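You operate a simulated robot arm through the tools that you are given. There is no shell and no other tool.

You are at the controls of a simulated two-armed robot. One attempt, no reset.

JOB
Wipe both lenses clean and put them on the pass shelf.
Fine: the two on the lens mat; use the blue cloth and put it back where it lay; the pass shelf is the green one marked GOOD. What is to be rubbed or washed off counts as gone when no trace of it is left.

The check looks at the end state, three seconds after you hand in, the way a careful person would. Anything else that was tipped, shoved, dropped, spilled or broken makes it a failure. Flat cloth is picked up by pressing the open fingertips on it (5 to 10 N) and closing them slowly along it; thin cloth reads only 2 to 8 mm in the jaws.

ROBOT AND FRAMES
Two 7-joint arms with two-finger grippers on one trunk that stands fixed in place. Base frame: the origin is at the foot of the trunk, x ahead of it, y to its left, z up. Readings come in m, rad, newtons and seconds.
The left shoulder is at [0.07, 0.139, 1.308], the right one opposite. With the tool pointing down near the work surface each hand reaches from about 0.46 to 0.74 m from the base axis, measured 20 degrees to its own side. Payload 3.43 kg a hand.
The tool frame of a hand sits at the grasp point between the pads (the TCP): z along the fingers, y along the line on which they close. The tips reach 0.03 m beyond it. Largest opening 0.104 m; the body of the gripper starts 0.057 m behind the TCP.
Orientation is that of the tool frame in the base frame, as [roll, pitch, yaw] about the fixed x, y, z axes, in that order (R = Rz(yaw) Ry(pitch) Rx(roll)). With the fingers straight down and closing along the base's y, the tool's x points along the base's -x, its y along +y and its z along -z.

CONTROLS
- The arms move only by the tool servo_tool. It takes "left_steps", "right_steps" or both (then of equal length, played together; a hand with none holds still); each is a list that holds one entry, the list of rows, each a list of 7 numbers: the turn, a rotation vector about the tool's x, y, z in rad, then the shift along the tool's x, y, z in m, then the opening, from 0 (shut) to 1 (fully open). In form: [[[rx, ry, rz, x, y, z, fingers], ...]]. A call has 1 to 20 rows; each row is the pose to reach, as a shift and turn from the pose commanded when the call began, along the tool's axes at that moment. A row lasts 0.2 s, in which the tool goes at most 0.05 m and 0.15 rad; a call with a longer step from one row to the next is refused whole, and so is a gripper value outside its range. Where a pose cannot be reached the arm comes as near as it can. A force on the tool above 40 N (or 10 N above the force at the start of the call, whichever is more), or a blocked arm, ends the call early, and 0.2 s more pass. Each finger travels about 0.045 m/s and halts on what it meets, pressing with about 34 N; the grip force reading is that of the motor and also rises with nothing between the fingers. The clock runs only during rows and for 0.2 s after the last one: add rows that repeat a pose to give the fingers time. The reply holds the time, the measured pose of the TCP, the force on the tool along the base axes, the opening and the grip force, in the units named above and with some noise, with the torque about the TCP (base axes, N m) and any sound that the robot's microphone picked up, and new pictures: "views" is both (left out), scene, wrist or none (wrist: the cameras of the hands that moved).
- Cameras (640 x 400 px; columns grow to the right, rows downward): "scene" is now at [0.1217, 0.0426, 1.5258]; the picture's right is [0.51, -0.86, 0.00], its down [-0.59, -0.34, -0.73] and it looks along [0.63, 0.37, -0.68] (base axes); focal length 365 px, centre (320, 200). "left" rides on the left gripper at [0.067, -0.018, -0.09] in its tool frame; the picture's right is [0.25, 0.97, 0.00], its down [-0.73, 0.19, -0.66] and it looks along [-0.64, 0.17, 0.75] (tool axes); focal length 218 px, centre (320, 200). "right" rides on the right gripper at [0.067, 0.018, -0.09] in its tool frame; the picture's right is [-0.25, 0.97, 0.00], its down [-0.73, -0.19, -0.66] and it looks along [-0.64, -0.17, 0.75] (tool axes); focal length 218 px, centre (320, 200). There is no depth. A picture from a camera that has moved, and an enlarged one, comes with that camera's place and axes in the base frame and with its lens.
- raise_lower(by): slides the trunk up (or, below 0, down) by that many m; the arms and the scene camera ride with it, the base frame stays. It gives what a move gives, with no picture.
- pan_tilt(pan, tilt): turns the head with the scene camera to pan (to the left, within 1.501 rad either way) and tilt (down, from -0.506 to 1.204), counted from straight ahead of the robot. It gives what a move gives, and a new picture of the scene camera.
- close_up(camera, box): a new picture of the part [left, top, right, bottom] of that camera's present view, enlarged. It takes no simulated time.
- close_job(): hands the job in; it is judged then, once.

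Nothing tells you positions but the pictures and the camera data. Unless the task says otherwise, let go and move clear before handing in.

The tools are called after "Request:" as a command line: name --argument value ..., lists and objects as JSON in quotes. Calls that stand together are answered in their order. servo_tool: Moves the arms, as the interface text tells. Its arguments: {"type":"object","properties":{"left_steps":{"type":"array","items":{"type":"array","items":{"type":"array","items":{"type":"number"}}}},"right_steps":{"type":"array","items":{"type":"array","items":{"type":"array","items":{"type":"number"}}}},"views":{"type":"string","enum":["both","scene","wrist","none"]}},"required":[]} The other tools are called the same way: raise_lower (by) slides the trunk up or down; pan_tilt (pan, tilt) turns the head that bears the scene camera; close_up (camera, box) takes an enlarged picture of a part of a camera's view; close_job () hands the job in.

At the start:

```text
time_s: 0.0
left_tool_pos: [0.3489, 0.3973, 1.1992]
left_orientation: [-3.141, 0.001, 3.141]
left_force: [1.0, -0.3, 0.1]
left_wrist_torque: [-0.02, -0.01, 0.01]
left_grip_width: 0.1039
left_grasp_force: 0.2
right_tool_pos: [0.482, 0.0072, 1.2269]
right_orientation: [3.141, 0.001, 3.141]
right_force: [0.8, -0.6, 0.2]
right_wrist_torque: [0.02, 0.01, -0.01]
right_grip_width: 0.1041
right_grasp_force: 0.0
trunk travel left (down, up): [-0.802, 0.138]
head pan, tilt: [0.531, 0.749]
```

scene: 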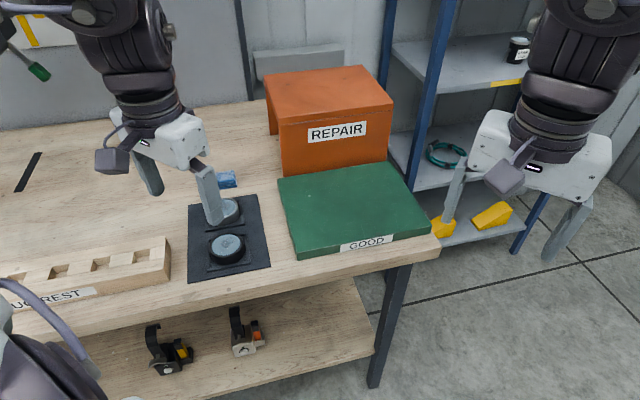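
right: 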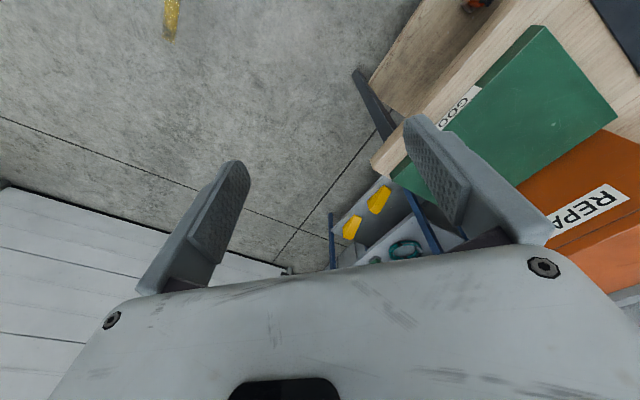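
left: 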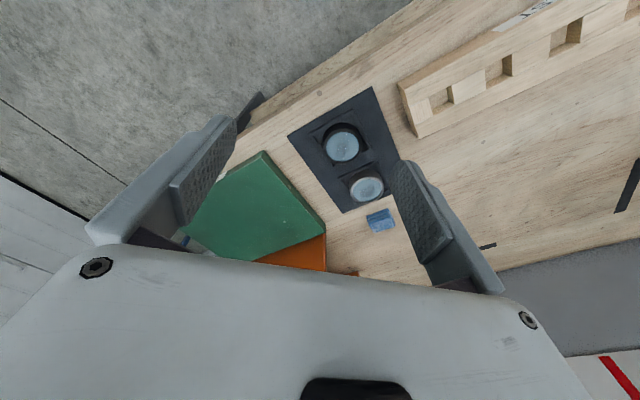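

I see a workbench with a dark lens mat holding two round lenses, a small blue cloth behind it, a low green GOOD shelf and an orange REPAIR box to the right. I'll look closer before moving anything.

Request:
close_up --camera "scene" --box '[170, 150, 330, 290]'

Request:
close_up --camera "left" --box '[270, 80, 430, 250]'

Request:
close_up --camera "scene" --box '[260, 60, 460, 270]'

```text
2.86 times, centred on (250, 220) of scene
camera zoom: at [0.1217, 0.0426, 1.5258], right [0.51, -0.86, 0.0], down [-0.59, -0.34, -0.73], along [0.63, 0.37, -0.68], focal length 1042 px, centre (520, 143)
```

zoom: 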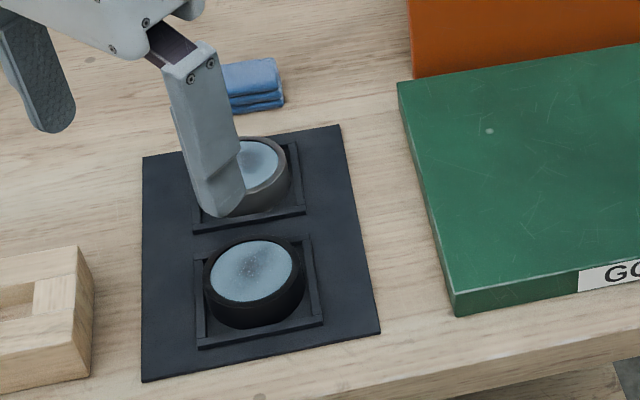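

```text
2.35 times, centred on (350, 165) of left
camera zoom: at [0.281, 0.3808, 1.289], right [-0.25, 0.97, 0.0], down [0.73, 0.19, 0.66], along [0.64, 0.17, -0.75], focal length 514 px, centre (249, 282)
```

zoom: 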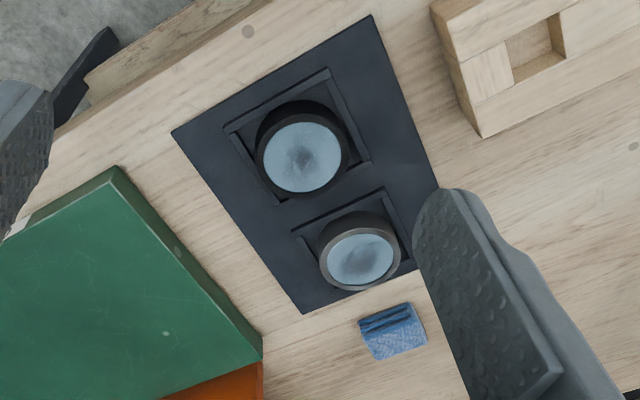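

```text
1.90 times, centred on (360, 165) of scene
camera zoom: at [0.1217, 0.0426, 1.5258], right [0.51, -0.86, 0.0], down [-0.59, -0.34, -0.73], along [0.63, 0.37, -0.68], focal length 695 px, centre (244, 267)
```

zoom: 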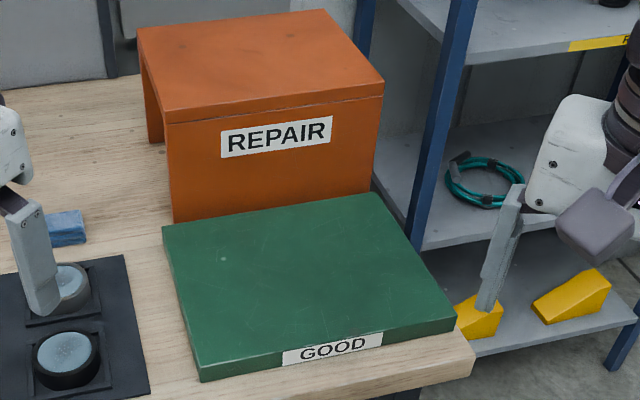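

The bench seems turned about 45° to the base. I estimate the near lens at about (0.455, 0.47, 0.92), the far lens at about (0.55, 0.55), the cloth at about (0.64, 0.64, 0.90) and the GOOD top at about z 0.92. I'll turn the head and get better views before moving.

Request:
pan_tilt --pan 0.8 --tilt 0.7

```text
time_s: 0.8
left_tool_pos: [0.3498, 0.398, 1.1996]
left_orientation: [-3.142, -0.001, 3.141]
left_force: [0.3, -0.5, -0.2]
left_wrist_torque: [0.02, 0.0, -0.01]
left_grip_width: 0.104
left_grasp_force: 0.1
right_tool_pos: [0.4814, 0.0078, 1.2267]
right_orientation: [-3.142, 0.001, -3.14]
right_force: [-0.4, -0.3, 0.4]
right_wrist_torque: [-0.02, 0.0, 0.0]
right_grip_width: 0.104
right_grasp_force: 0.1
trunk travel left (down, up): [-0.802, 0.138]
head pan, tilt: [0.799, 0.7]
camera scene: at [0.1095, 0.0615, 1.5299], right [0.72, -0.7, 0.0], down [-0.45, -0.46, -0.76], along [0.53, 0.55, -0.64], focal length 365 px, centre (320, 200)
```

scene: 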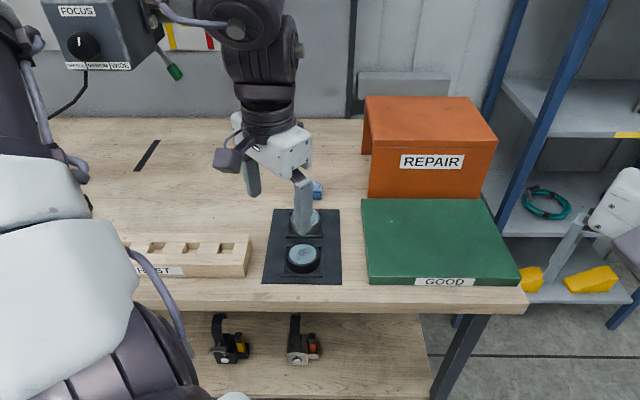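

The bench is turned 45°. I'll turn the left hand 45° to line up with it and lower it a bit, so its camera can look at the mat and cloth.

Request:
servo_tool --left_steps '[[[0, 0, -0.13, -0.01, 0.003, 0.02, 1], [0, 0, -0.26, -0.02, 0.006, 0.04, 1], [0, 0, -0.39, -0.03, 0.01, 0.06, 1], [0, 0, -0.52, -0.04, 0.013, 0.08, 1], [0, 0, -0.65, -0.045, 0.016, 0.1, 1], [0, 0, -0.785, -0.05, 0.02, 0.12, 1], [0, 0, -0.785, -0.05, 0.02, 0.12, 1]]]'

```text
time_s: 2.4
left_tool_pos: [0.393, 0.4351, 1.0779]
left_orientation: [-3.136, -0.003, -2.391]
left_force: [0.5, -0.6, 0.6]
left_wrist_torque: [0.0, -0.02, -0.01]
left_grip_width: 0.1038
left_grasp_force: 0.0
left hand out of reach, approached as far as the arm can: row 6, 7
right_tool_pos: [0.4806, 0.0083, 1.2273]
right_orientation: [3.141, -0.001, -3.14]
right_force: [-1.1, 1.0, -0.3]
right_wrist_torque: [-0.02, -0.02, -0.01]
right_grip_width: 0.1039
right_grasp_force: 0.1
trunk travel left (down, up): [-0.802, 0.138]
head pan, tilt: [0.799, 0.7]
camera scene: at [0.1088, 0.0612, 1.53], right [0.72, -0.7, 0.0], down [-0.45, -0.46, -0.77], along [0.53, 0.55, -0.64], focal length 365 px, centre (320, 200)
camera left: at [0.3542, 0.3776, 1.1692], right [-0.85, 0.53, 0.0], down [0.4, 0.64, 0.65], along [0.35, 0.55, -0.76], focal length 218 px, centre (320, 200)
```

scene: 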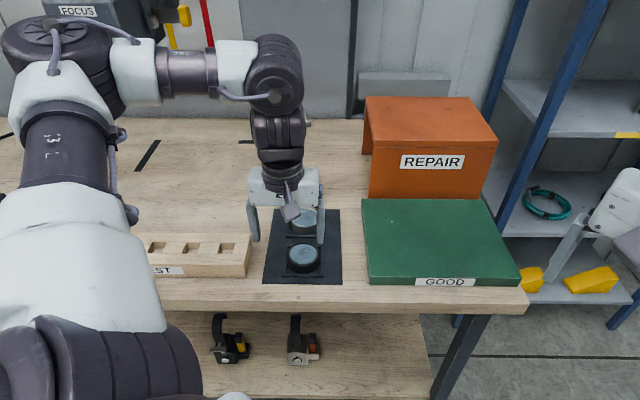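
left: 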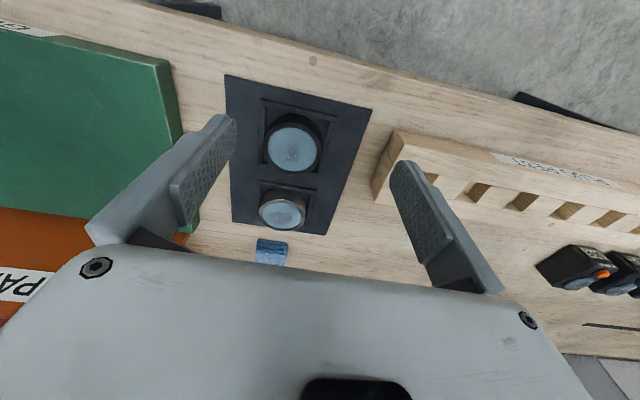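

The left hand is near a joint limit in that orientation. I'll enlarge the wrist view to see the lenses, the cloth and the clearance around them.

Request:
close_up --camera "left" --box '[210, 60, 390, 280]'

Request:
close_up --camera "scene" --box '[230, 160, 370, 300]'

Request:
close_up --camera "left" --box '[240, 180, 340, 270]'

Request:
close_up --camera "left" --box '[240, 90, 340, 180]'

```text
1.82 times, centred on (300, 170) of left
camera zoom: at [0.3542, 0.3776, 1.1692], right [-0.85, 0.53, 0.0], down [0.4, 0.64, 0.65], along [0.35, 0.55, -0.76], focal length 397 px, centre (356, 254)
```

zoom: 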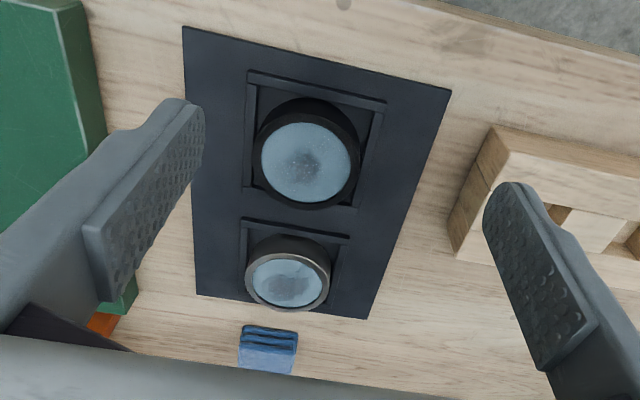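

```text
2.86 times, centred on (300, 230) of scene
camera zoom: at [0.1088, 0.0612, 1.53], right [0.72, -0.7, 0.0], down [-0.45, -0.46, -0.77], along [0.53, 0.55, -0.64], focal length 1042 px, centre (377, 114)
```

zoom: 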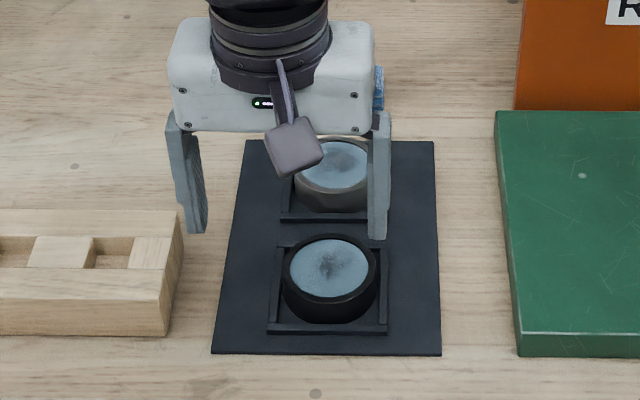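

```text
4.44 times, centred on (290, 225) of left
camera zoom: at [0.3542, 0.3776, 1.1692], right [-0.85, 0.53, 0.0], down [0.4, 0.64, 0.65], along [0.35, 0.55, -0.76], focal length 970 px, centre (453, 89)
```

zoom: 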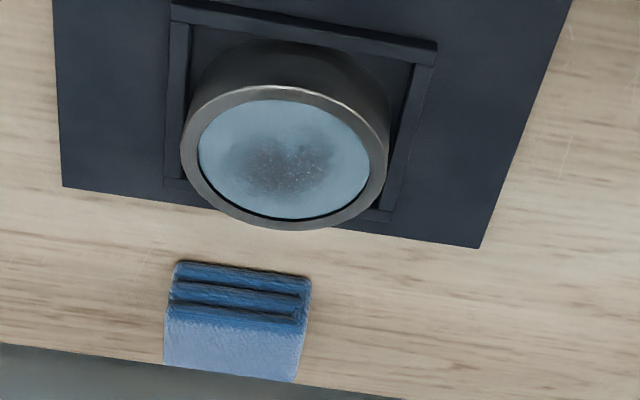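

```text
4.44 times, centred on (290, 135) of left
camera zoom: at [0.3542, 0.3776, 1.1692], right [-0.85, 0.53, 0.0], down [0.4, 0.64, 0.65], along [0.35, 0.55, -0.76], focal length 970 px, centre (453, 489)
```

zoom: 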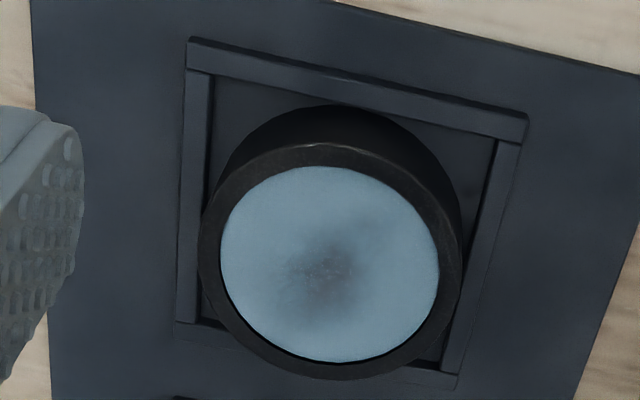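

The lens tops are at about z 0.923, mat and table at about z 0.897, and the cloth is a thick folded pad of about 6 cm near (0.64, 0.64). I'll look left with the head for obstacles around the arm and elbow.

Request:
pan_tilt --pan 1.2 --tilt 0.6

Request:
pan_tilt --pan 0.8 --tilt 0.35

```text
time_s: 3.2
left_tool_pos: [0.3931, 0.4347, 1.0776]
left_orientation: [-3.138, -0.005, -2.393]
left_force: [0.0, 0.1, -0.1]
left_wrist_torque: [-0.02, -0.01, -0.01]
left_grip_width: 0.1043
left_grasp_force: 0.0
right_tool_pos: [0.4817, 0.0079, 1.2274]
right_orientation: [3.141, 0.0, -3.14]
right_force: [0.3, -0.3, -0.8]
right_wrist_torque: [-0.02, 0.02, -0.02]
right_grip_width: 0.1041
right_grasp_force: 0.0
trunk travel left (down, up): [-0.802, 0.138]
head pan, tilt: [1.201, 0.6]
camera scene: at [0.0824, 0.0829, 1.5386], right [0.93, -0.36, 0.0], down [-0.21, -0.53, -0.82], along [0.3, 0.77, -0.57], focal length 365 px, centre (320, 200)
```

scene: 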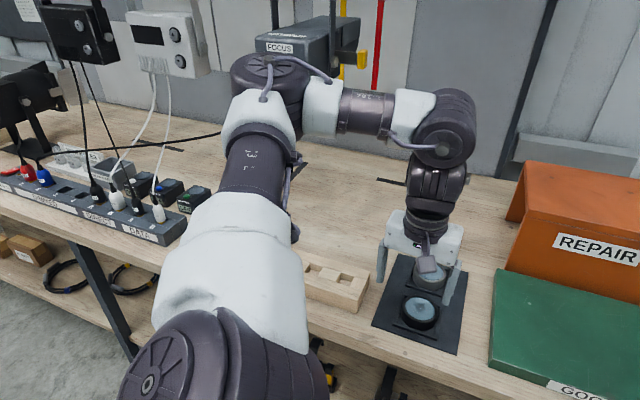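

```text
time_s: 4.1
left_tool_pos: [0.3923, 0.4348, 1.0795]
left_orientation: [-3.136, -0.003, -2.392]
left_force: [-0.7, -0.9, 0.2]
left_wrist_torque: [-0.04, 0.04, -0.03]
left_grip_width: 0.1042
left_grasp_force: 0.1
right_tool_pos: [0.4817, 0.0072, 1.2272]
right_orientation: [3.141, -0.001, 3.14]
right_force: [-0.5, -0.1, 0.1]
right_wrist_torque: [0.01, 0.01, 0.0]
right_grip_width: 0.1041
right_grasp_force: 0.1
trunk travel left (down, up): [-0.802, 0.138]
head pan, tilt: [0.799, 0.351]
camera scene: at [0.1151, 0.0676, 1.5613], right [0.72, -0.7, 0.0], down [-0.24, -0.25, -0.94], along [0.65, 0.67, -0.34], focal length 365 px, centre (320, 200)
```

scene: 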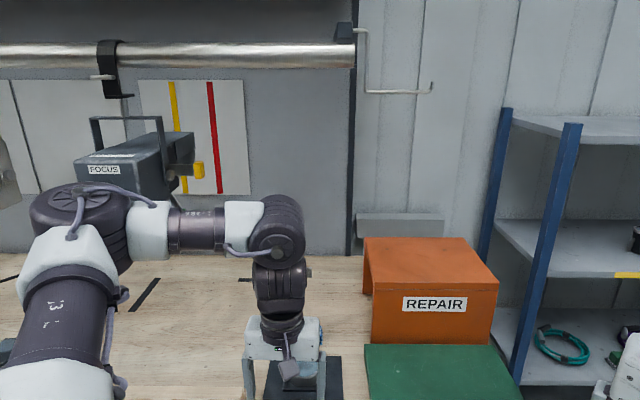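

Nothing tall stands near the lenses; the FOCUS box hangs well back at the wall. Next I raise the left hand and move it towards the cloth to see how far it reaches.

Request:
servo_tool --left_steps '[[[0, 0, 0, -0.01, 0, -0.04, 1], [0, 0, 0, -0.03, 0, -0.08, 1], [0, 0, 0, -0.07, 0, -0.1, 1], [0, 0, 0, -0.11, 0, -0.12, 1], [0, 0, 0, -0.15, 0, -0.12, 1], [0, 0, 0, -0.19, 0, -0.12, 1], [0, 0, 0, -0.19, 0, -0.12, 1]]]' --views "both"

```text
time_s: 5.7
left_tool_pos: [0.5286, 0.5692, 1.1991]
left_orientation: [-3.14, 0.0, -2.356]
left_force: [-1.0, 0.4, 0.1]
left_wrist_torque: [0.04, -0.02, -0.02]
left_grip_width: 0.1042
left_grasp_force: 0.1
right_tool_pos: [0.4811, 0.0091, 1.2281]
right_orientation: [-3.14, 0.0, 3.141]
right_force: [0.5, 0.0, -0.6]
right_wrist_torque: [-0.02, 0.01, -0.02]
right_grip_width: 0.1037
right_grasp_force: 0.0
trunk travel left (down, up): [-0.802, 0.138]
head pan, tilt: [0.799, 0.351]
camera scene: at [0.1144, 0.0673, 1.5614], right [0.72, -0.7, 0.0], down [-0.24, -0.25, -0.94], along [0.65, 0.67, -0.34], focal length 365 px, centre (320, 200)
camera left: at [0.4919, 0.5102, 1.2888], right [-0.86, 0.51, 0.0], down [0.38, 0.65, 0.66], along [0.33, 0.57, -0.75], focal length 218 px, centre (320, 200)
```

scene: 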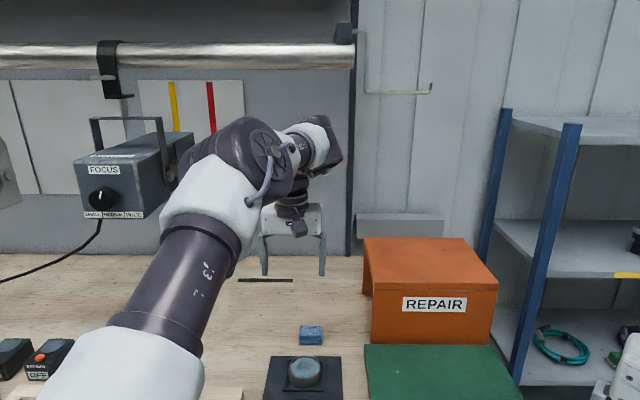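
left: 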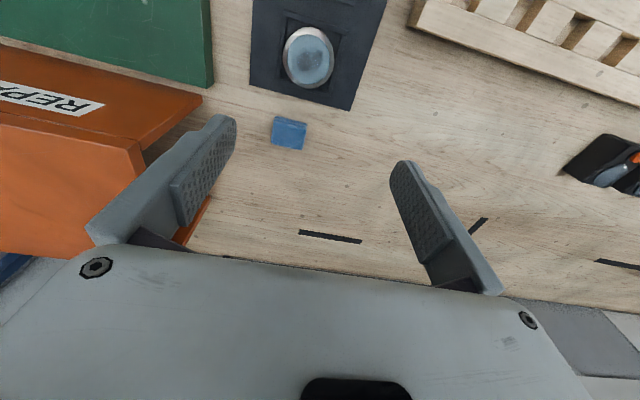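

The hand now reaches with the wanted 45° yaw. I'll enlarge the cloth in both views to fix its position.

Request:
close_up --camera "left" --box '[240, 20, 360, 170]'

Request:
close_up --camera "scene" --box '[250, 290, 370, 400]'

```text
2.67 times, centred on (300, 95) of left
camera zoom: at [0.4919, 0.5102, 1.2888], right [-0.86, 0.51, 0.0], down [0.38, 0.65, 0.66], along [0.33, 0.57, -0.75], focal length 582 px, centre (373, 480)
```

zoom: 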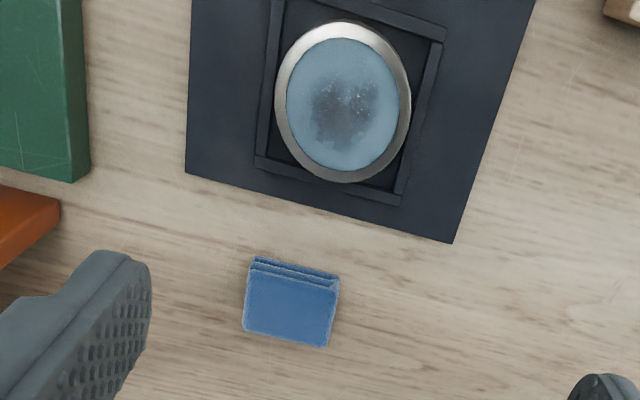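

```text
3.64 times, centred on (310, 345) of scene
camera zoom: at [0.1144, 0.0673, 1.5614], right [0.72, -0.7, 0.0], down [-0.24, -0.25, -0.94], along [0.65, 0.67, -0.34], focal length 1326 px, centre (356, -327)
```

zoom: 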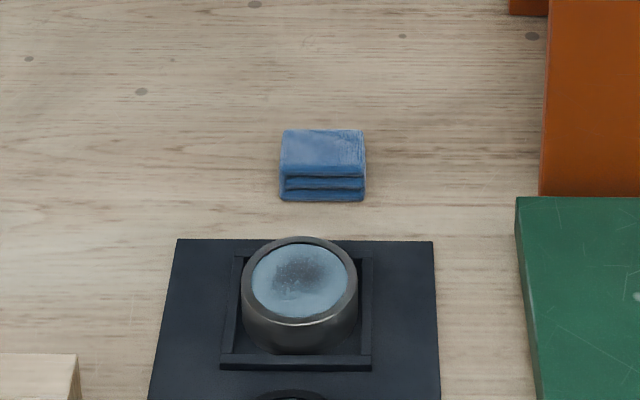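

The cloth pad is about 6 × 4.5 cm and 2–2.5 cm thick, with its centre near (0.627, 0.629) and its top at about z 0.922. It is far for the left arm, so I'll lower the trunk to bring the shoulder nearer bench height.

Request:
raise_lower --by -0.15

```text
time_s: 7.5
left_tool_pos: [0.5289, 0.5695, 1.0481]
left_orientation: [-3.142, 0.0, -2.356]
left_force: [-0.8, 0.4, 0.1]
left_wrist_torque: [0.01, 0.02, 0.0]
left_grip_width: 0.1041
left_grasp_force: 0.0
right_tool_pos: [0.4821, 0.008, 1.0776]
right_orientation: [-3.141, 0.0, 3.141]
right_force: [-0.2, -0.6, 0.7]
right_wrist_torque: [-0.03, 0.02, 0.02]
right_grip_width: 0.104
right_grasp_force: 0.1
trunk travel left (down, up): [-0.652, 0.288]
head pan, tilt: [0.799, 0.351]
```

Request:
servo_tool --left_steps '[[[0, 0, 0, -0.03, -0.007, 0, 1], [0, 0, 0, -0.06, -0.014, 0, 1], [0, 0, 0, -0.09, -0.02, 0, 1], [0, 0, 0, -0.112, -0.027, 0, 1], [0, 0, 0, -0.112, -0.027, 0, 1]]]'

Request:
pan_tilt --pan 0.8 --tilt 0.55

```text
time_s: 8.7
left_tool_pos: [0.5801, 0.6019, 1.0488]
left_orientation: [3.141, -0.001, -2.357]
left_force: [-0.2, 0.8, 0.6]
left_wrist_torque: [-0.01, -0.02, -0.01]
left_grip_width: 0.1039
left_grasp_force: 0.1
left hand out of reach, approached as far as the arm can: row 1, 3, 4, 5
right_tool_pos: [0.4821, 0.0087, 1.0768]
right_orientation: [-3.141, -0.001, 3.142]
right_force: [0.7, 0.3, 0.2]
right_wrist_torque: [-0.03, 0.03, -0.01]
right_grip_width: 0.1038
right_grasp_force: 0.0
trunk travel left (down, up): [-0.652, 0.288]
head pan, tilt: [0.799, 0.351]
camera scene: at [0.116, 0.0678, 1.4112], right [0.72, -0.7, 0.0], down [-0.24, -0.25, -0.94], along [0.65, 0.67, -0.34], focal length 365 px, centre (320, 200)
camera left: at [0.5444, 0.5424, 1.1383], right [-0.86, 0.51, 0.0], down [0.38, 0.65, 0.66], along [0.33, 0.57, -0.75], focal length 218 px, centre (320, 200)
```

scene: 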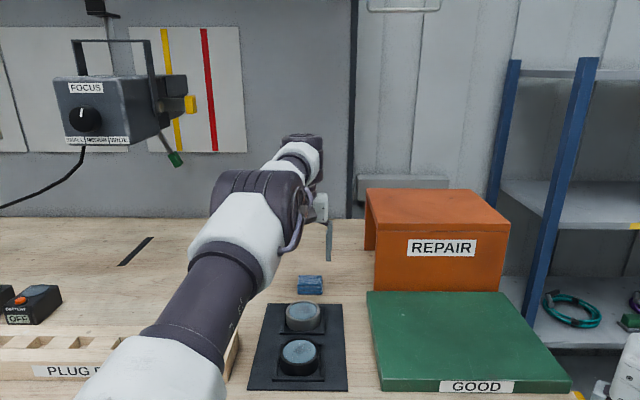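
left: 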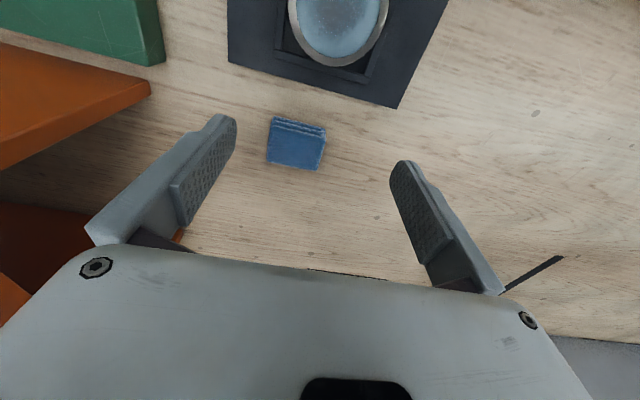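

```text
time_s: 9.4
left_tool_pos: [0.5799, 0.6012, 1.0495]
left_orientation: [-3.141, 0.002, -2.356]
left_force: [-0.7, 0.2, 0.0]
left_wrist_torque: [0.0, 0.01, 0.02]
left_grip_width: 0.104
left_grasp_force: 0.1
right_tool_pos: [0.4818, 0.0084, 1.0769]
right_orientation: [3.141, 0.001, -3.141]
right_force: [1.0, -0.2, 0.1]
right_wrist_torque: [0.01, 0.0, 0.02]
right_grip_width: 0.104
right_grasp_force: 0.0
trunk travel left (down, up): [-0.652, 0.288]
head pan, tilt: [0.799, 0.55]
camera scene: at [0.1128, 0.065, 1.3932], right [0.72, -0.7, 0.0], down [-0.36, -0.37, -0.85], along [0.59, 0.61, -0.52], focal length 365 px, centre (320, 200)
```

scene: 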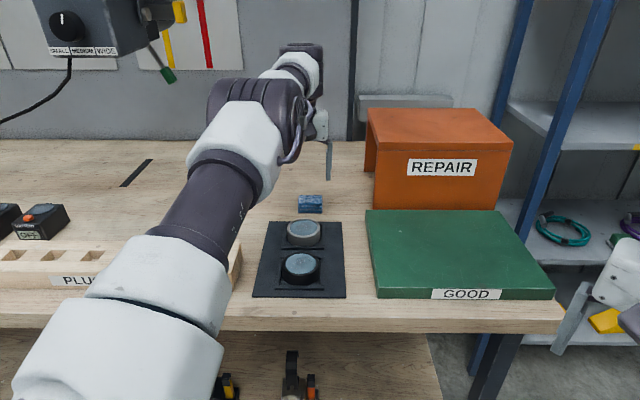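

With the tool vertical the arm stops at about (0.58, 0.60), so a forward tilt of roughly 20° will cover the rest. I'll fix the cloth and lens positions from these views first.

Request:
close_up --camera "left" --box '[220, 0, 420, 190]'

Request:
close_up --camera "scene" --box '[240, 170, 380, 310]'

```text
2.11 times, centred on (320, 95) of left
camera zoom: at [0.5436, 0.542, 1.139], right [-0.86, 0.51, 0.0], down [0.38, 0.65, 0.66], along [0.33, 0.57, -0.75], focal length 460 px, centre (320, 421)
```

zoom: 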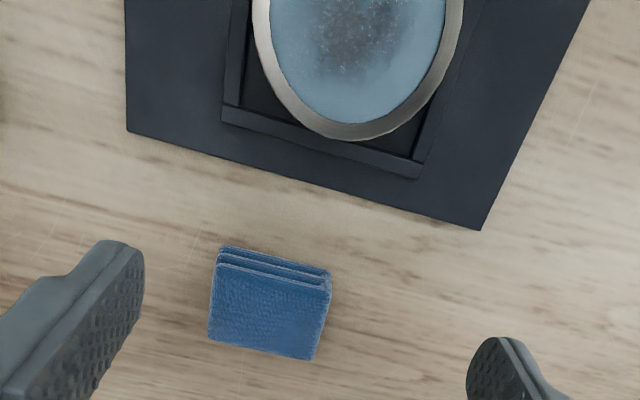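

```text
2.86 times, centred on (310, 240) of scene
camera zoom: at [0.1128, 0.065, 1.3932], right [0.72, -0.7, 0.0], down [-0.36, -0.37, -0.85], along [0.59, 0.61, -0.52], focal length 1042 px, centre (349, 86)
```

zoom: 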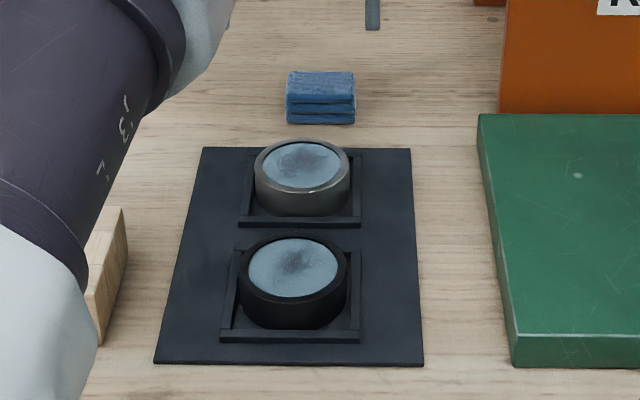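

The estimates agree: cloth top centre about (0.625, 0.627, 0.925), near lens (0.456, 0.4715), far lens (0.538, 0.5535). I'll tilt the hand forward by about 20° and hover over the cloth.

Request:
servo_tool --left_steps '[[[0, -0.12, 0, -0.016, -0.0045, 0.01, 1], [0, -0.24, 0, -0.032, -0.009, 0.02, 1], [0, -0.35, 0, -0.0472, -0.0136, 0.03, 1], [0, -0.35, 0, -0.0472, -0.0136, 0.03, 1]]]'

```text
time_s: 10.4
left_tool_pos: [0.6225, 0.6232, 1.0191]
left_orientation: [3.141, 0.35, -2.356]
left_force: [0.6, -0.1, -0.4]
left_wrist_torque: [0.0, 0.01, 0.01]
left_grip_width: 0.1037
left_grasp_force: 0.1
right_tool_pos: [0.4808, 0.0085, 1.0777]
right_orientation: [-3.14, 0.002, 3.139]
right_force: [0.7, -0.3, 0.9]
right_wrist_torque: [0.0, 0.03, -0.03]
right_grip_width: 0.104
right_grasp_force: 0.0
trunk travel left (down, up): [-0.652, 0.288]
head pan, tilt: [0.799, 0.55]
camera scene: at [0.1125, 0.065, 1.3931], right [0.72, -0.7, 0.0], down [-0.36, -0.37, -0.85], along [0.59, 0.61, -0.52], focal length 365 px, centre (320, 200)
camera left: at [0.568, 0.5456, 1.0808], right [-0.85, 0.52, -0.09], down [0.19, 0.46, 0.87], along [0.49, 0.72, -0.49], focal length 218 px, centre (320, 200)
```

scene: 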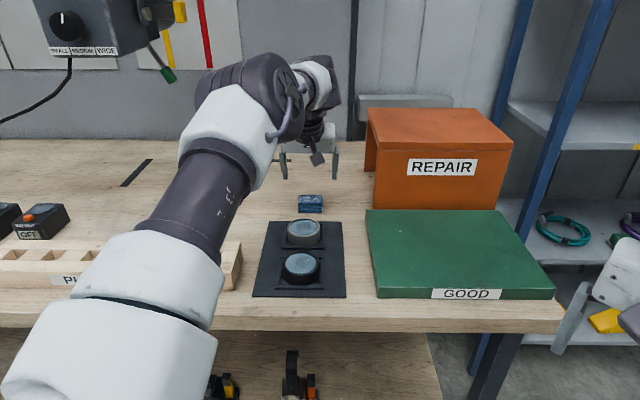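
left: 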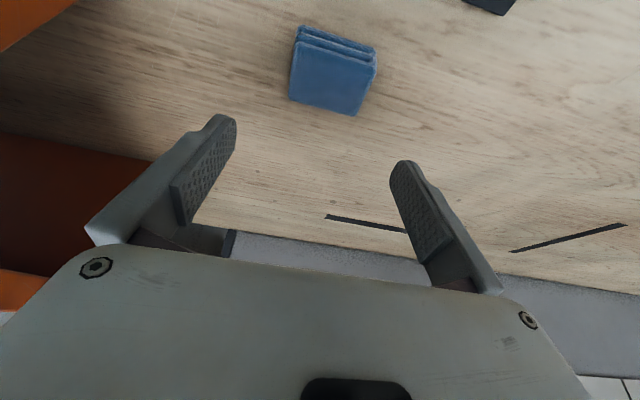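

The hover pose was reached cleanly. I'll check the cloth's alignment under the jaws before going down.

Request:
close_up --camera "left" --box '[240, 0, 440, 140]'

Request:
close_up --camera "scene" --box '[260, 130, 360, 230]'

```text
2.86 times, centred on (340, 70) of left
camera zoom: at [0.568, 0.5456, 1.0808], right [-0.85, 0.52, -0.09], down [0.19, 0.46, 0.87], along [0.49, 0.72, -0.49], focal length 624 px, centre (263, 571)
```

zoom: 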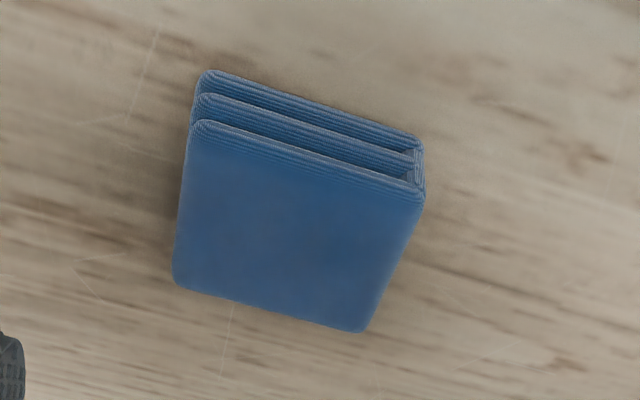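

```text
4.00 times, centred on (310, 180) of scene
camera zoom: at [0.1125, 0.065, 1.3931], right [0.72, -0.7, 0.0], down [-0.36, -0.37, -0.85], along [0.59, 0.61, -0.52], focal length 1459 px, centre (360, 280)
```

zoom: 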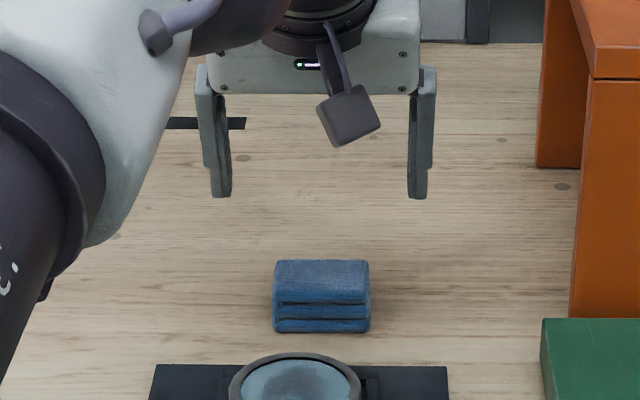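

The cloth centre comes out at (0.626, 0.629), square to the jaws, 5.8 cm wide and nearly centred. I'll descend straight down in stages with the jaws open.

Request:
servo_tool --left_steps '[[[0, 0, 0, 0.0069, 0.001, 0.0188, 1], [0, 0, 0, 0.0137, 0.0016, 0.0376, 1], [0, 0, 0, 0.0206, 0.0016, 0.0564, 1], [0, 0, 0, 0.0247, 0.0016, 0.0676, 1], [0, 0, 0, 0.0271, 0.0016, 0.0742, 1], [0, 0, 0, 0.0271, 0.0016, 0.0742, 1]]]'

```text
time_s: 11.8
left_tool_pos: [0.6189, 0.6244, 0.9403]
left_orientation: [-3.142, 0.352, -2.358]
left_force: [-0.3, 0.0, 0.2]
left_wrist_torque: [0.02, 0.03, -0.02]
left_grip_width: 0.104
left_grasp_force: 0.0
left hand out of reach, approached as far as the arm can: row 5, 6
right_tool_pos: [0.4815, 0.0079, 1.0768]
right_orientation: [3.141, 0.0, -3.142]
right_force: [-1.1, 0.9, 0.3]
right_wrist_torque: [-0.04, -0.01, -0.03]
right_grip_width: 0.1042
right_grasp_force: 0.0
trunk travel left (down, up): [-0.652, 0.288]
head pan, tilt: [0.799, 0.55]
camera scene: at [0.1129, 0.065, 1.3931], right [0.72, -0.7, 0.0], down [-0.36, -0.37, -0.85], along [0.59, 0.61, -0.52], focal length 365 px, centre (320, 200)
camera left: at [0.5636, 0.5455, 1.0025], right [-0.85, 0.52, -0.09], down [0.19, 0.46, 0.87], along [0.49, 0.72, -0.49], focal length 218 px, centre (320, 200)
```

scene: 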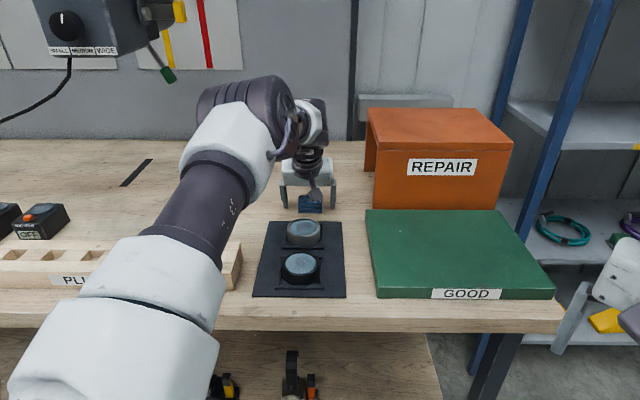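
left: 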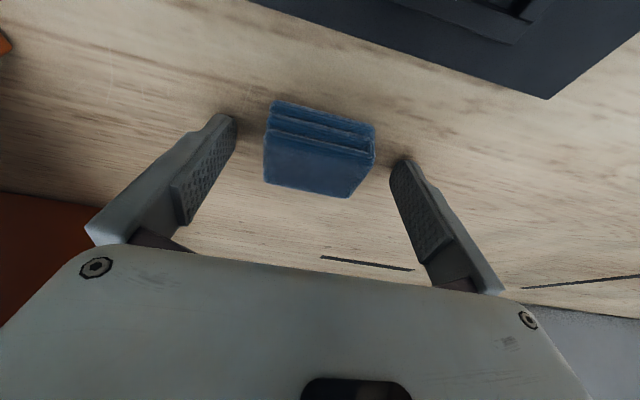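

The jaws straddle the cloth well, with about 1.3 cm of overlap. I'll use the trunk to lower the hand 4 mm more, since the arm is at its reach limit.

Request:
raise_lower --by -0.004

Request:
close_up --camera "left" --box '[200, 60, 440, 220]'

Request:
close_up --camera "scene" --box '[260, 140, 360, 230]'

```text
time_s: 12.3
left_tool_pos: [0.6176, 0.6243, 0.9405]
left_orientation: [-3.142, 0.357, -2.356]
left_force: [2.3, 4.7, 14.3]
left_wrist_torque: [0.81, 0.45, -0.23]
left_grip_width: 0.103
left_grasp_force: 0.1
right_tool_pos: [0.4802, 0.0073, 1.074]
right_orientation: [3.139, 0.0, 3.141]
right_force: [-0.1, 0.1, 0.0]
right_wrist_torque: [0.01, 0.01, 0.01]
right_grip_width: 0.1041
right_grasp_force: 0.1
trunk travel left (down, up): [-0.648, 0.292]
head pan, tilt: [0.799, 0.55]
```

```text
2.50 times, centred on (320, 140) of left
camera zoom: at [0.5628, 0.5455, 1.0016], right [-0.85, 0.52, -0.09], down [0.18, 0.46, 0.87], along [0.49, 0.72, -0.48], focal length 546 px, centre (320, 350)
```

zoom: 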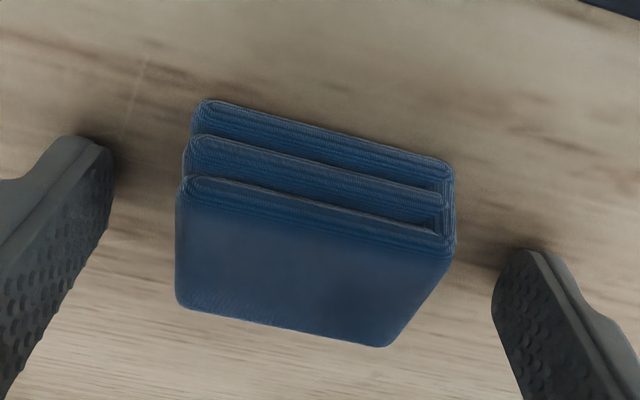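

```text
4.44 times, centred on (310, 185) of scene
camera zoom: at [0.1111, 0.0637, 1.3895], right [0.72, -0.7, 0.0], down [-0.36, -0.37, -0.85], along [0.59, 0.61, -0.52], focal length 1621 px, centre (364, 267)
```

zoom: 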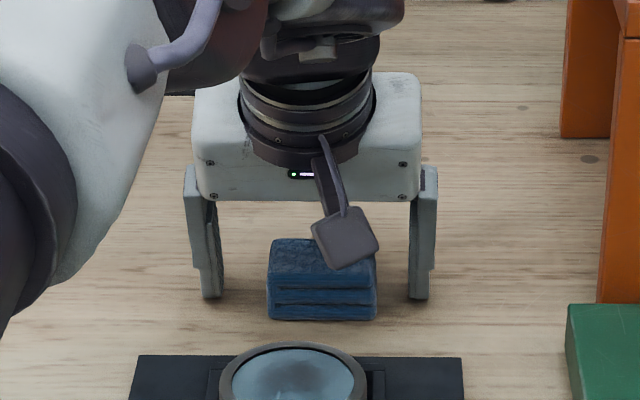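

The fingertips just met the table (14 N), so the tabletop is at about z 0.907 and the cloth about 2 cm thick. I'll raise 9 mm so the tips sit about 5 mm above the table and the cloth's underside sticks out below them.

Request:
raise_lower --by 0.009

```text
time_s: 12.9
left_tool_pos: [0.6174, 0.622, 0.945]
left_orientation: [-3.141, 0.35, -2.356]
left_force: [-0.2, 0.0, -0.1]
left_wrist_torque: [0.0, 0.0, 0.0]
left_grip_width: 0.1039
left_grasp_force: 0.0
right_tool_pos: [0.4822, 0.0087, 1.0825]
right_orientation: [3.139, -0.001, -3.142]
right_force: [0.3, -0.5, -0.7]
right_wrist_torque: [-0.02, -0.01, -0.04]
right_grip_width: 0.104
right_grasp_force: 0.1
trunk travel left (down, up): [-0.657, 0.283]
head pan, tilt: [0.799, 0.55]
```

The tips are clear now. The cloth sits about 4 mm towards the right finger, so I'll centre the hand and close slowly to just touching.

Request:
servo_tool --left_steps '[[[0, 0, 0, 0, -0.002, 0, 1], [0, 0, 0, 0, -0.004, 0, 1], [0, 0, 0, 0, -0.004, 0, 0.85], [0, 0, 0, 0, -0.004, 0, 0.75], [0, 0, 0, 0, -0.004, 0, 0.68], [0, 0, 0, 0, -0.004, 0, 0.62], [0, 0, 0, 0, -0.004, 0, 0.58], [0, 0, 0, 0, -0.004, 0, 0.54], [0, 0, 0, 0, -0.004, 0, 0.5], [0, 0, 0, 0, -0.004, 0, 0.5]]]'

Request:
close_up --camera "left" --box '[200, 60, 440, 220]'

Request:
close_up --camera "scene" --box '[260, 140, 360, 230]'

```text
time_s: 15.1
left_tool_pos: [0.6211, 0.6217, 0.9462]
left_orientation: [-3.14, 0.354, -2.357]
left_force: [1.1, 0.8, -0.5]
left_wrist_torque: [0.01, -0.04, 0.03]
left_grip_width: 0.0587
left_grasp_force: 34.1
right_tool_pos: [0.4824, 0.0086, 1.0818]
right_orientation: [-3.141, 0.0, 3.141]
right_force: [-0.8, -0.7, 0.1]
right_wrist_torque: [-0.01, 0.04, 0.01]
right_grip_width: 0.1044
right_grasp_force: 0.1
trunk travel left (down, up): [-0.657, 0.283]
head pan, tilt: [0.799, 0.55]
camera scene: at [0.113, 0.0651, 1.3981], right [0.72, -0.7, 0.0], down [-0.36, -0.37, -0.85], along [0.59, 0.61, -0.52], focal length 365 px, centre (320, 200)
camera left: at [0.5655, 0.5427, 1.0078], right [-0.85, 0.52, -0.09], down [0.19, 0.46, 0.87], along [0.49, 0.72, -0.49], focal length 218 px, centre (320, 200)
```

scene: 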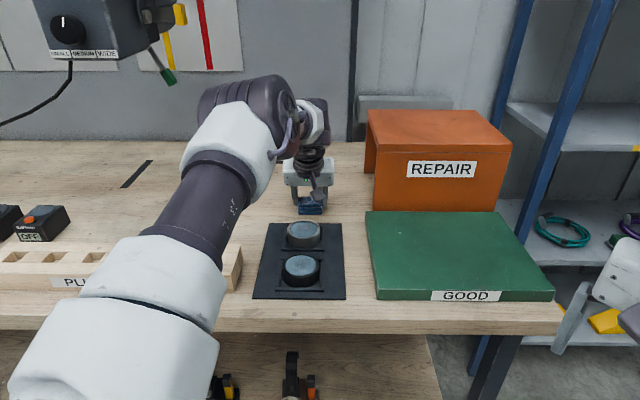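
left: 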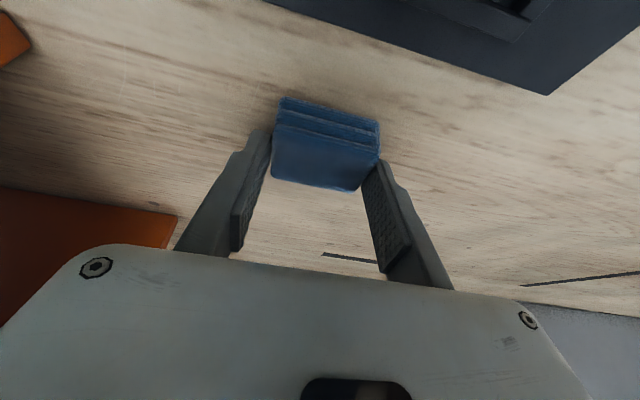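

```text
2.50 times, centred on (320, 140) of left
camera zoom: at [0.5655, 0.5427, 1.0078], right [-0.85, 0.52, -0.09], down [0.19, 0.46, 0.87], along [0.49, 0.72, -0.49], focal length 546 px, centre (320, 350)
```

zoom: 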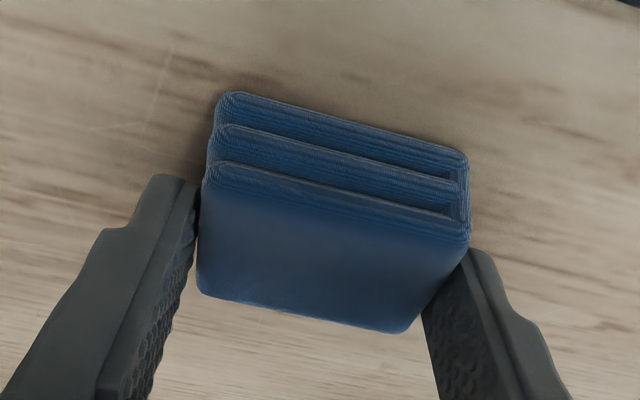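

```text
4.44 times, centred on (310, 185) of scene
camera zoom: at [0.113, 0.0651, 1.3981], right [0.72, -0.7, 0.0], down [-0.36, -0.37, -0.85], along [0.59, 0.61, -0.52], focal length 1621 px, centre (364, 267)
```

zoom: 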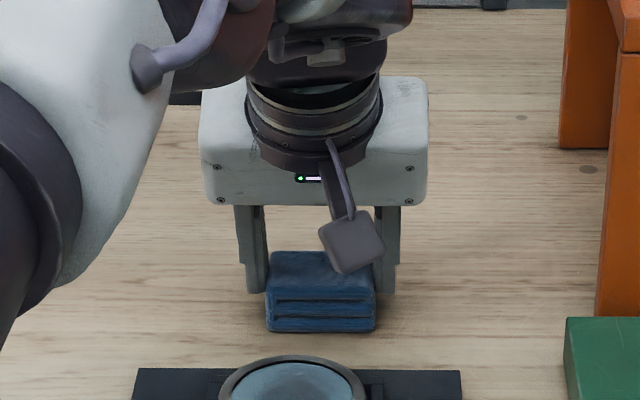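

The cloth is held firmly (5.9 cm, 34 N) with its underside sticking out below the tips. I'll lift it 5 cm straight up, then carry it over the far lens, keeping the same tilt.

Request:
servo_tool --left_steps '[[[0, 0, 0, -0.0057, 0, -0.0156, 0.45], [0, 0, 0, -0.0115, 0, -0.0313, 0.45], [0, 0, 0, -0.0172, 0, -0.0469, 0.45], [0, 0, 0, 0.0091, 0.0025, -0.0566, 0.45], [0, 0, 0, 0.0354, 0.005, -0.0663, 0.45], [0, 0, 0, 0.0617, 0.0075, -0.0759, 0.45], [0, 0, 0, 0.0881, 0.0101, -0.0856, 0.45], [0, 0, 0, 0.0881, 0.0101, -0.0856, 0.45]]]'

Request:
close_up --camera "scene" --box '[240, 150, 380, 310]'

Request:
close_up --camera "left" --box '[200, 60, 440, 220]'

```text
time_s: 16.9
left_tool_pos: [0.535, 0.549, 0.9946]
left_orientation: [3.141, 0.35, -2.358]
left_force: [0.5, 0.3, 0.3]
left_wrist_torque: [0.0, 0.0, 0.03]
left_grip_width: 0.0587
left_grasp_force: 33.6
right_tool_pos: [0.4836, 0.0082, 1.0812]
right_orientation: [3.141, 0.002, 3.141]
right_force: [0.0, 0.0, -1.2]
right_wrist_torque: [0.0, 0.0, 0.03]
right_grip_width: 0.1039
right_grasp_force: 0.1
trunk travel left (down, up): [-0.657, 0.283]
head pan, tilt: [0.799, 0.55]
camera scene: at [0.1138, 0.0651, 1.398], right [0.72, -0.7, 0.0], down [-0.37, -0.37, -0.85], along [0.59, 0.61, -0.52], focal length 365 px, centre (320, 200)
camera left: at [0.4797, 0.4717, 1.0564], right [-0.85, 0.52, -0.09], down [0.19, 0.46, 0.87], along [0.49, 0.72, -0.49], focal length 218 px, centre (320, 200)
```

scene: 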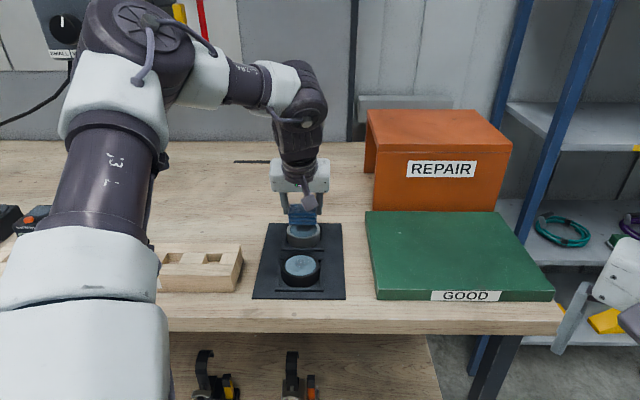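
left: 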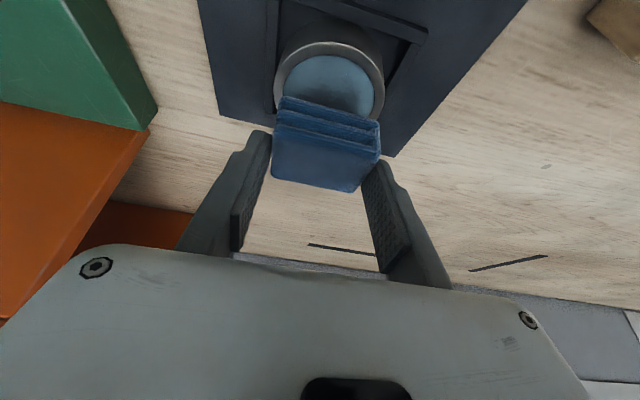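

```text
2.50 times, centred on (310, 230) of scene
camera zoom: at [0.1138, 0.0651, 1.398], right [0.72, -0.7, 0.0], down [-0.37, -0.37, -0.85], along [0.59, 0.61, -0.52], focal length 912 px, centre (345, 125)
```

zoom: 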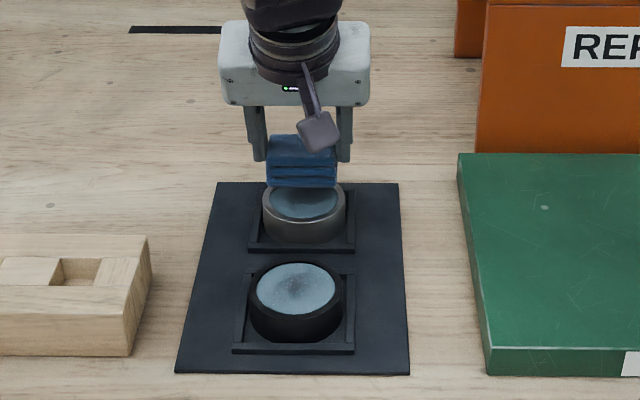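

```text
2.50 times, centred on (320, 140) of left
camera zoom: at [0.4797, 0.4717, 1.0564], right [-0.85, 0.52, -0.09], down [0.19, 0.46, 0.87], along [0.49, 0.72, -0.49], focal length 546 px, centre (320, 350)
```

zoom: 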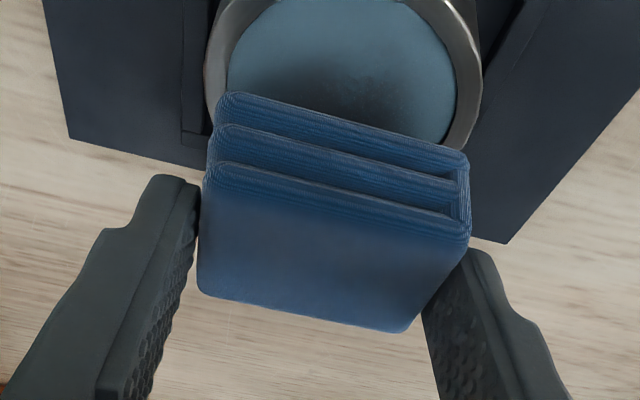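

The cloth hangs level over the far lens, whose top I now put at about (0.534, 0.546, 0.931). I'll centre over it and come down gently to find contact.

Request:
servo_tool --left_steps '[[[0, 0, 0, 0.007, 0, 0.006, 0.45], [0, 0, 0, 0.0137, 0, 0.0141, 0.45], [0, 0, 0, 0.0144, 0, 0.016, 0.45], [0, 0, 0, 0.0151, 0, 0.0179, 0.45], [0, 0, 0, 0.0151, 0, 0.0179, 0.45]]]' --views "wrist"

```text
time_s: 18.1
left_tool_pos: [0.5299, 0.5429, 0.9763]
left_orientation: [-3.137, 0.359, -2.356]
left_force: [2.2, 5.6, 19.4]
left_wrist_torque: [0.33, -0.01, -0.05]
left_grip_width: 0.0588
left_grasp_force: 33.9
right_tool_pos: [0.4814, 0.0073, 1.0829]
right_orientation: [3.139, 0.002, -3.141]
right_force: [-0.2, 0.6, 0.6]
right_wrist_torque: [0.0, 0.0, -0.01]
right_grip_width: 0.1039
right_grasp_force: 0.0
trunk travel left (down, up): [-0.657, 0.283]
head pan, tilt: [0.799, 0.55]
camera left: at [0.4738, 0.4637, 1.038], right [-0.85, 0.52, -0.09], down [0.18, 0.46, 0.87], along [0.49, 0.72, -0.48], focal length 218 px, centre (320, 200)
```

left: 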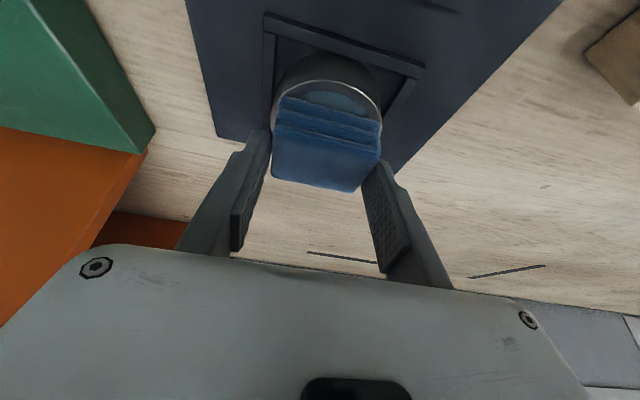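

The cloth meets the lens at TCP z ≈ 0.977, so the lens top is at about 0.94. I'll ease the force to about 8–10 N, shift the strokes back to centre on the lens, and try a first set of strokes.

Request:
servo_tool --left_steps '[[[0, 0, 0, -0.0007, 0, -0.0019, 0.45], [0, 0, 0, 0.0054, 0, -0.0041, 0.45], [0, 0, 0, 0.0115, 0, -0.0064, 0.45], [0, 0, 0, 0.0176, 0, -0.0086, 0.45], [0, 0, 0, 0.0237, 0, -0.0109, 0.45], [0, 0, 0, 0.0176, 0, -0.0086, 0.45], [0, 0, 0, 0.0115, 0, -0.0064, 0.45]]]' --views "both"

```text
time_s: 19.7
left_tool_pos: [0.5182, 0.5304, 0.9771]
left_orientation: [-3.141, 0.354, -2.356]
left_force: [-3.2, -3.7, 11.6]
left_wrist_torque: [-0.15, -0.04, -0.05]
left_grip_width: 0.0586
left_grasp_force: 33.8
right_tool_pos: [0.4797, 0.0071, 1.0831]
right_orientation: [3.14, 0.002, -3.14]
right_force: [-0.3, 0.1, -0.4]
right_wrist_torque: [-0.01, 0.01, 0.04]
right_grip_width: 0.1038
right_grasp_force: 0.0
trunk travel left (down, up): [-0.657, 0.283]
head pan, tilt: [0.799, 0.55]
camera scene: at [0.1102, 0.0625, 1.3984], right [0.72, -0.7, 0.0], down [-0.36, -0.37, -0.85], along [0.6, 0.61, -0.52], focal length 365 px, centre (320, 200)
camera left: at [0.4625, 0.453, 1.0385], right [-0.85, 0.52, -0.09], down [0.19, 0.46, 0.87], along [0.49, 0.72, -0.49], focal length 218 px, centre (320, 200)
```

scene: 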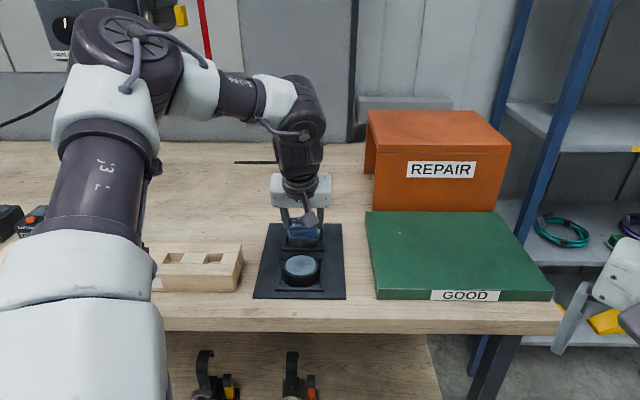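
left: 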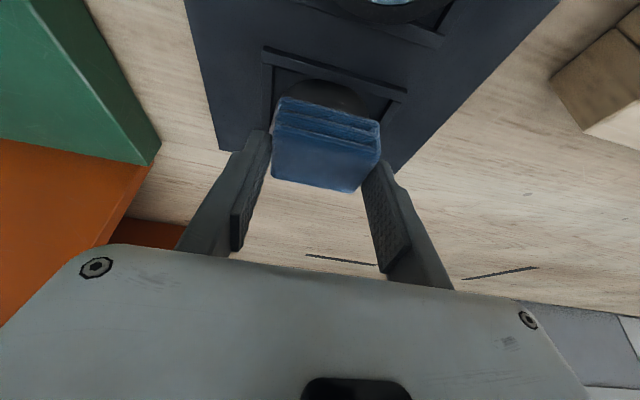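

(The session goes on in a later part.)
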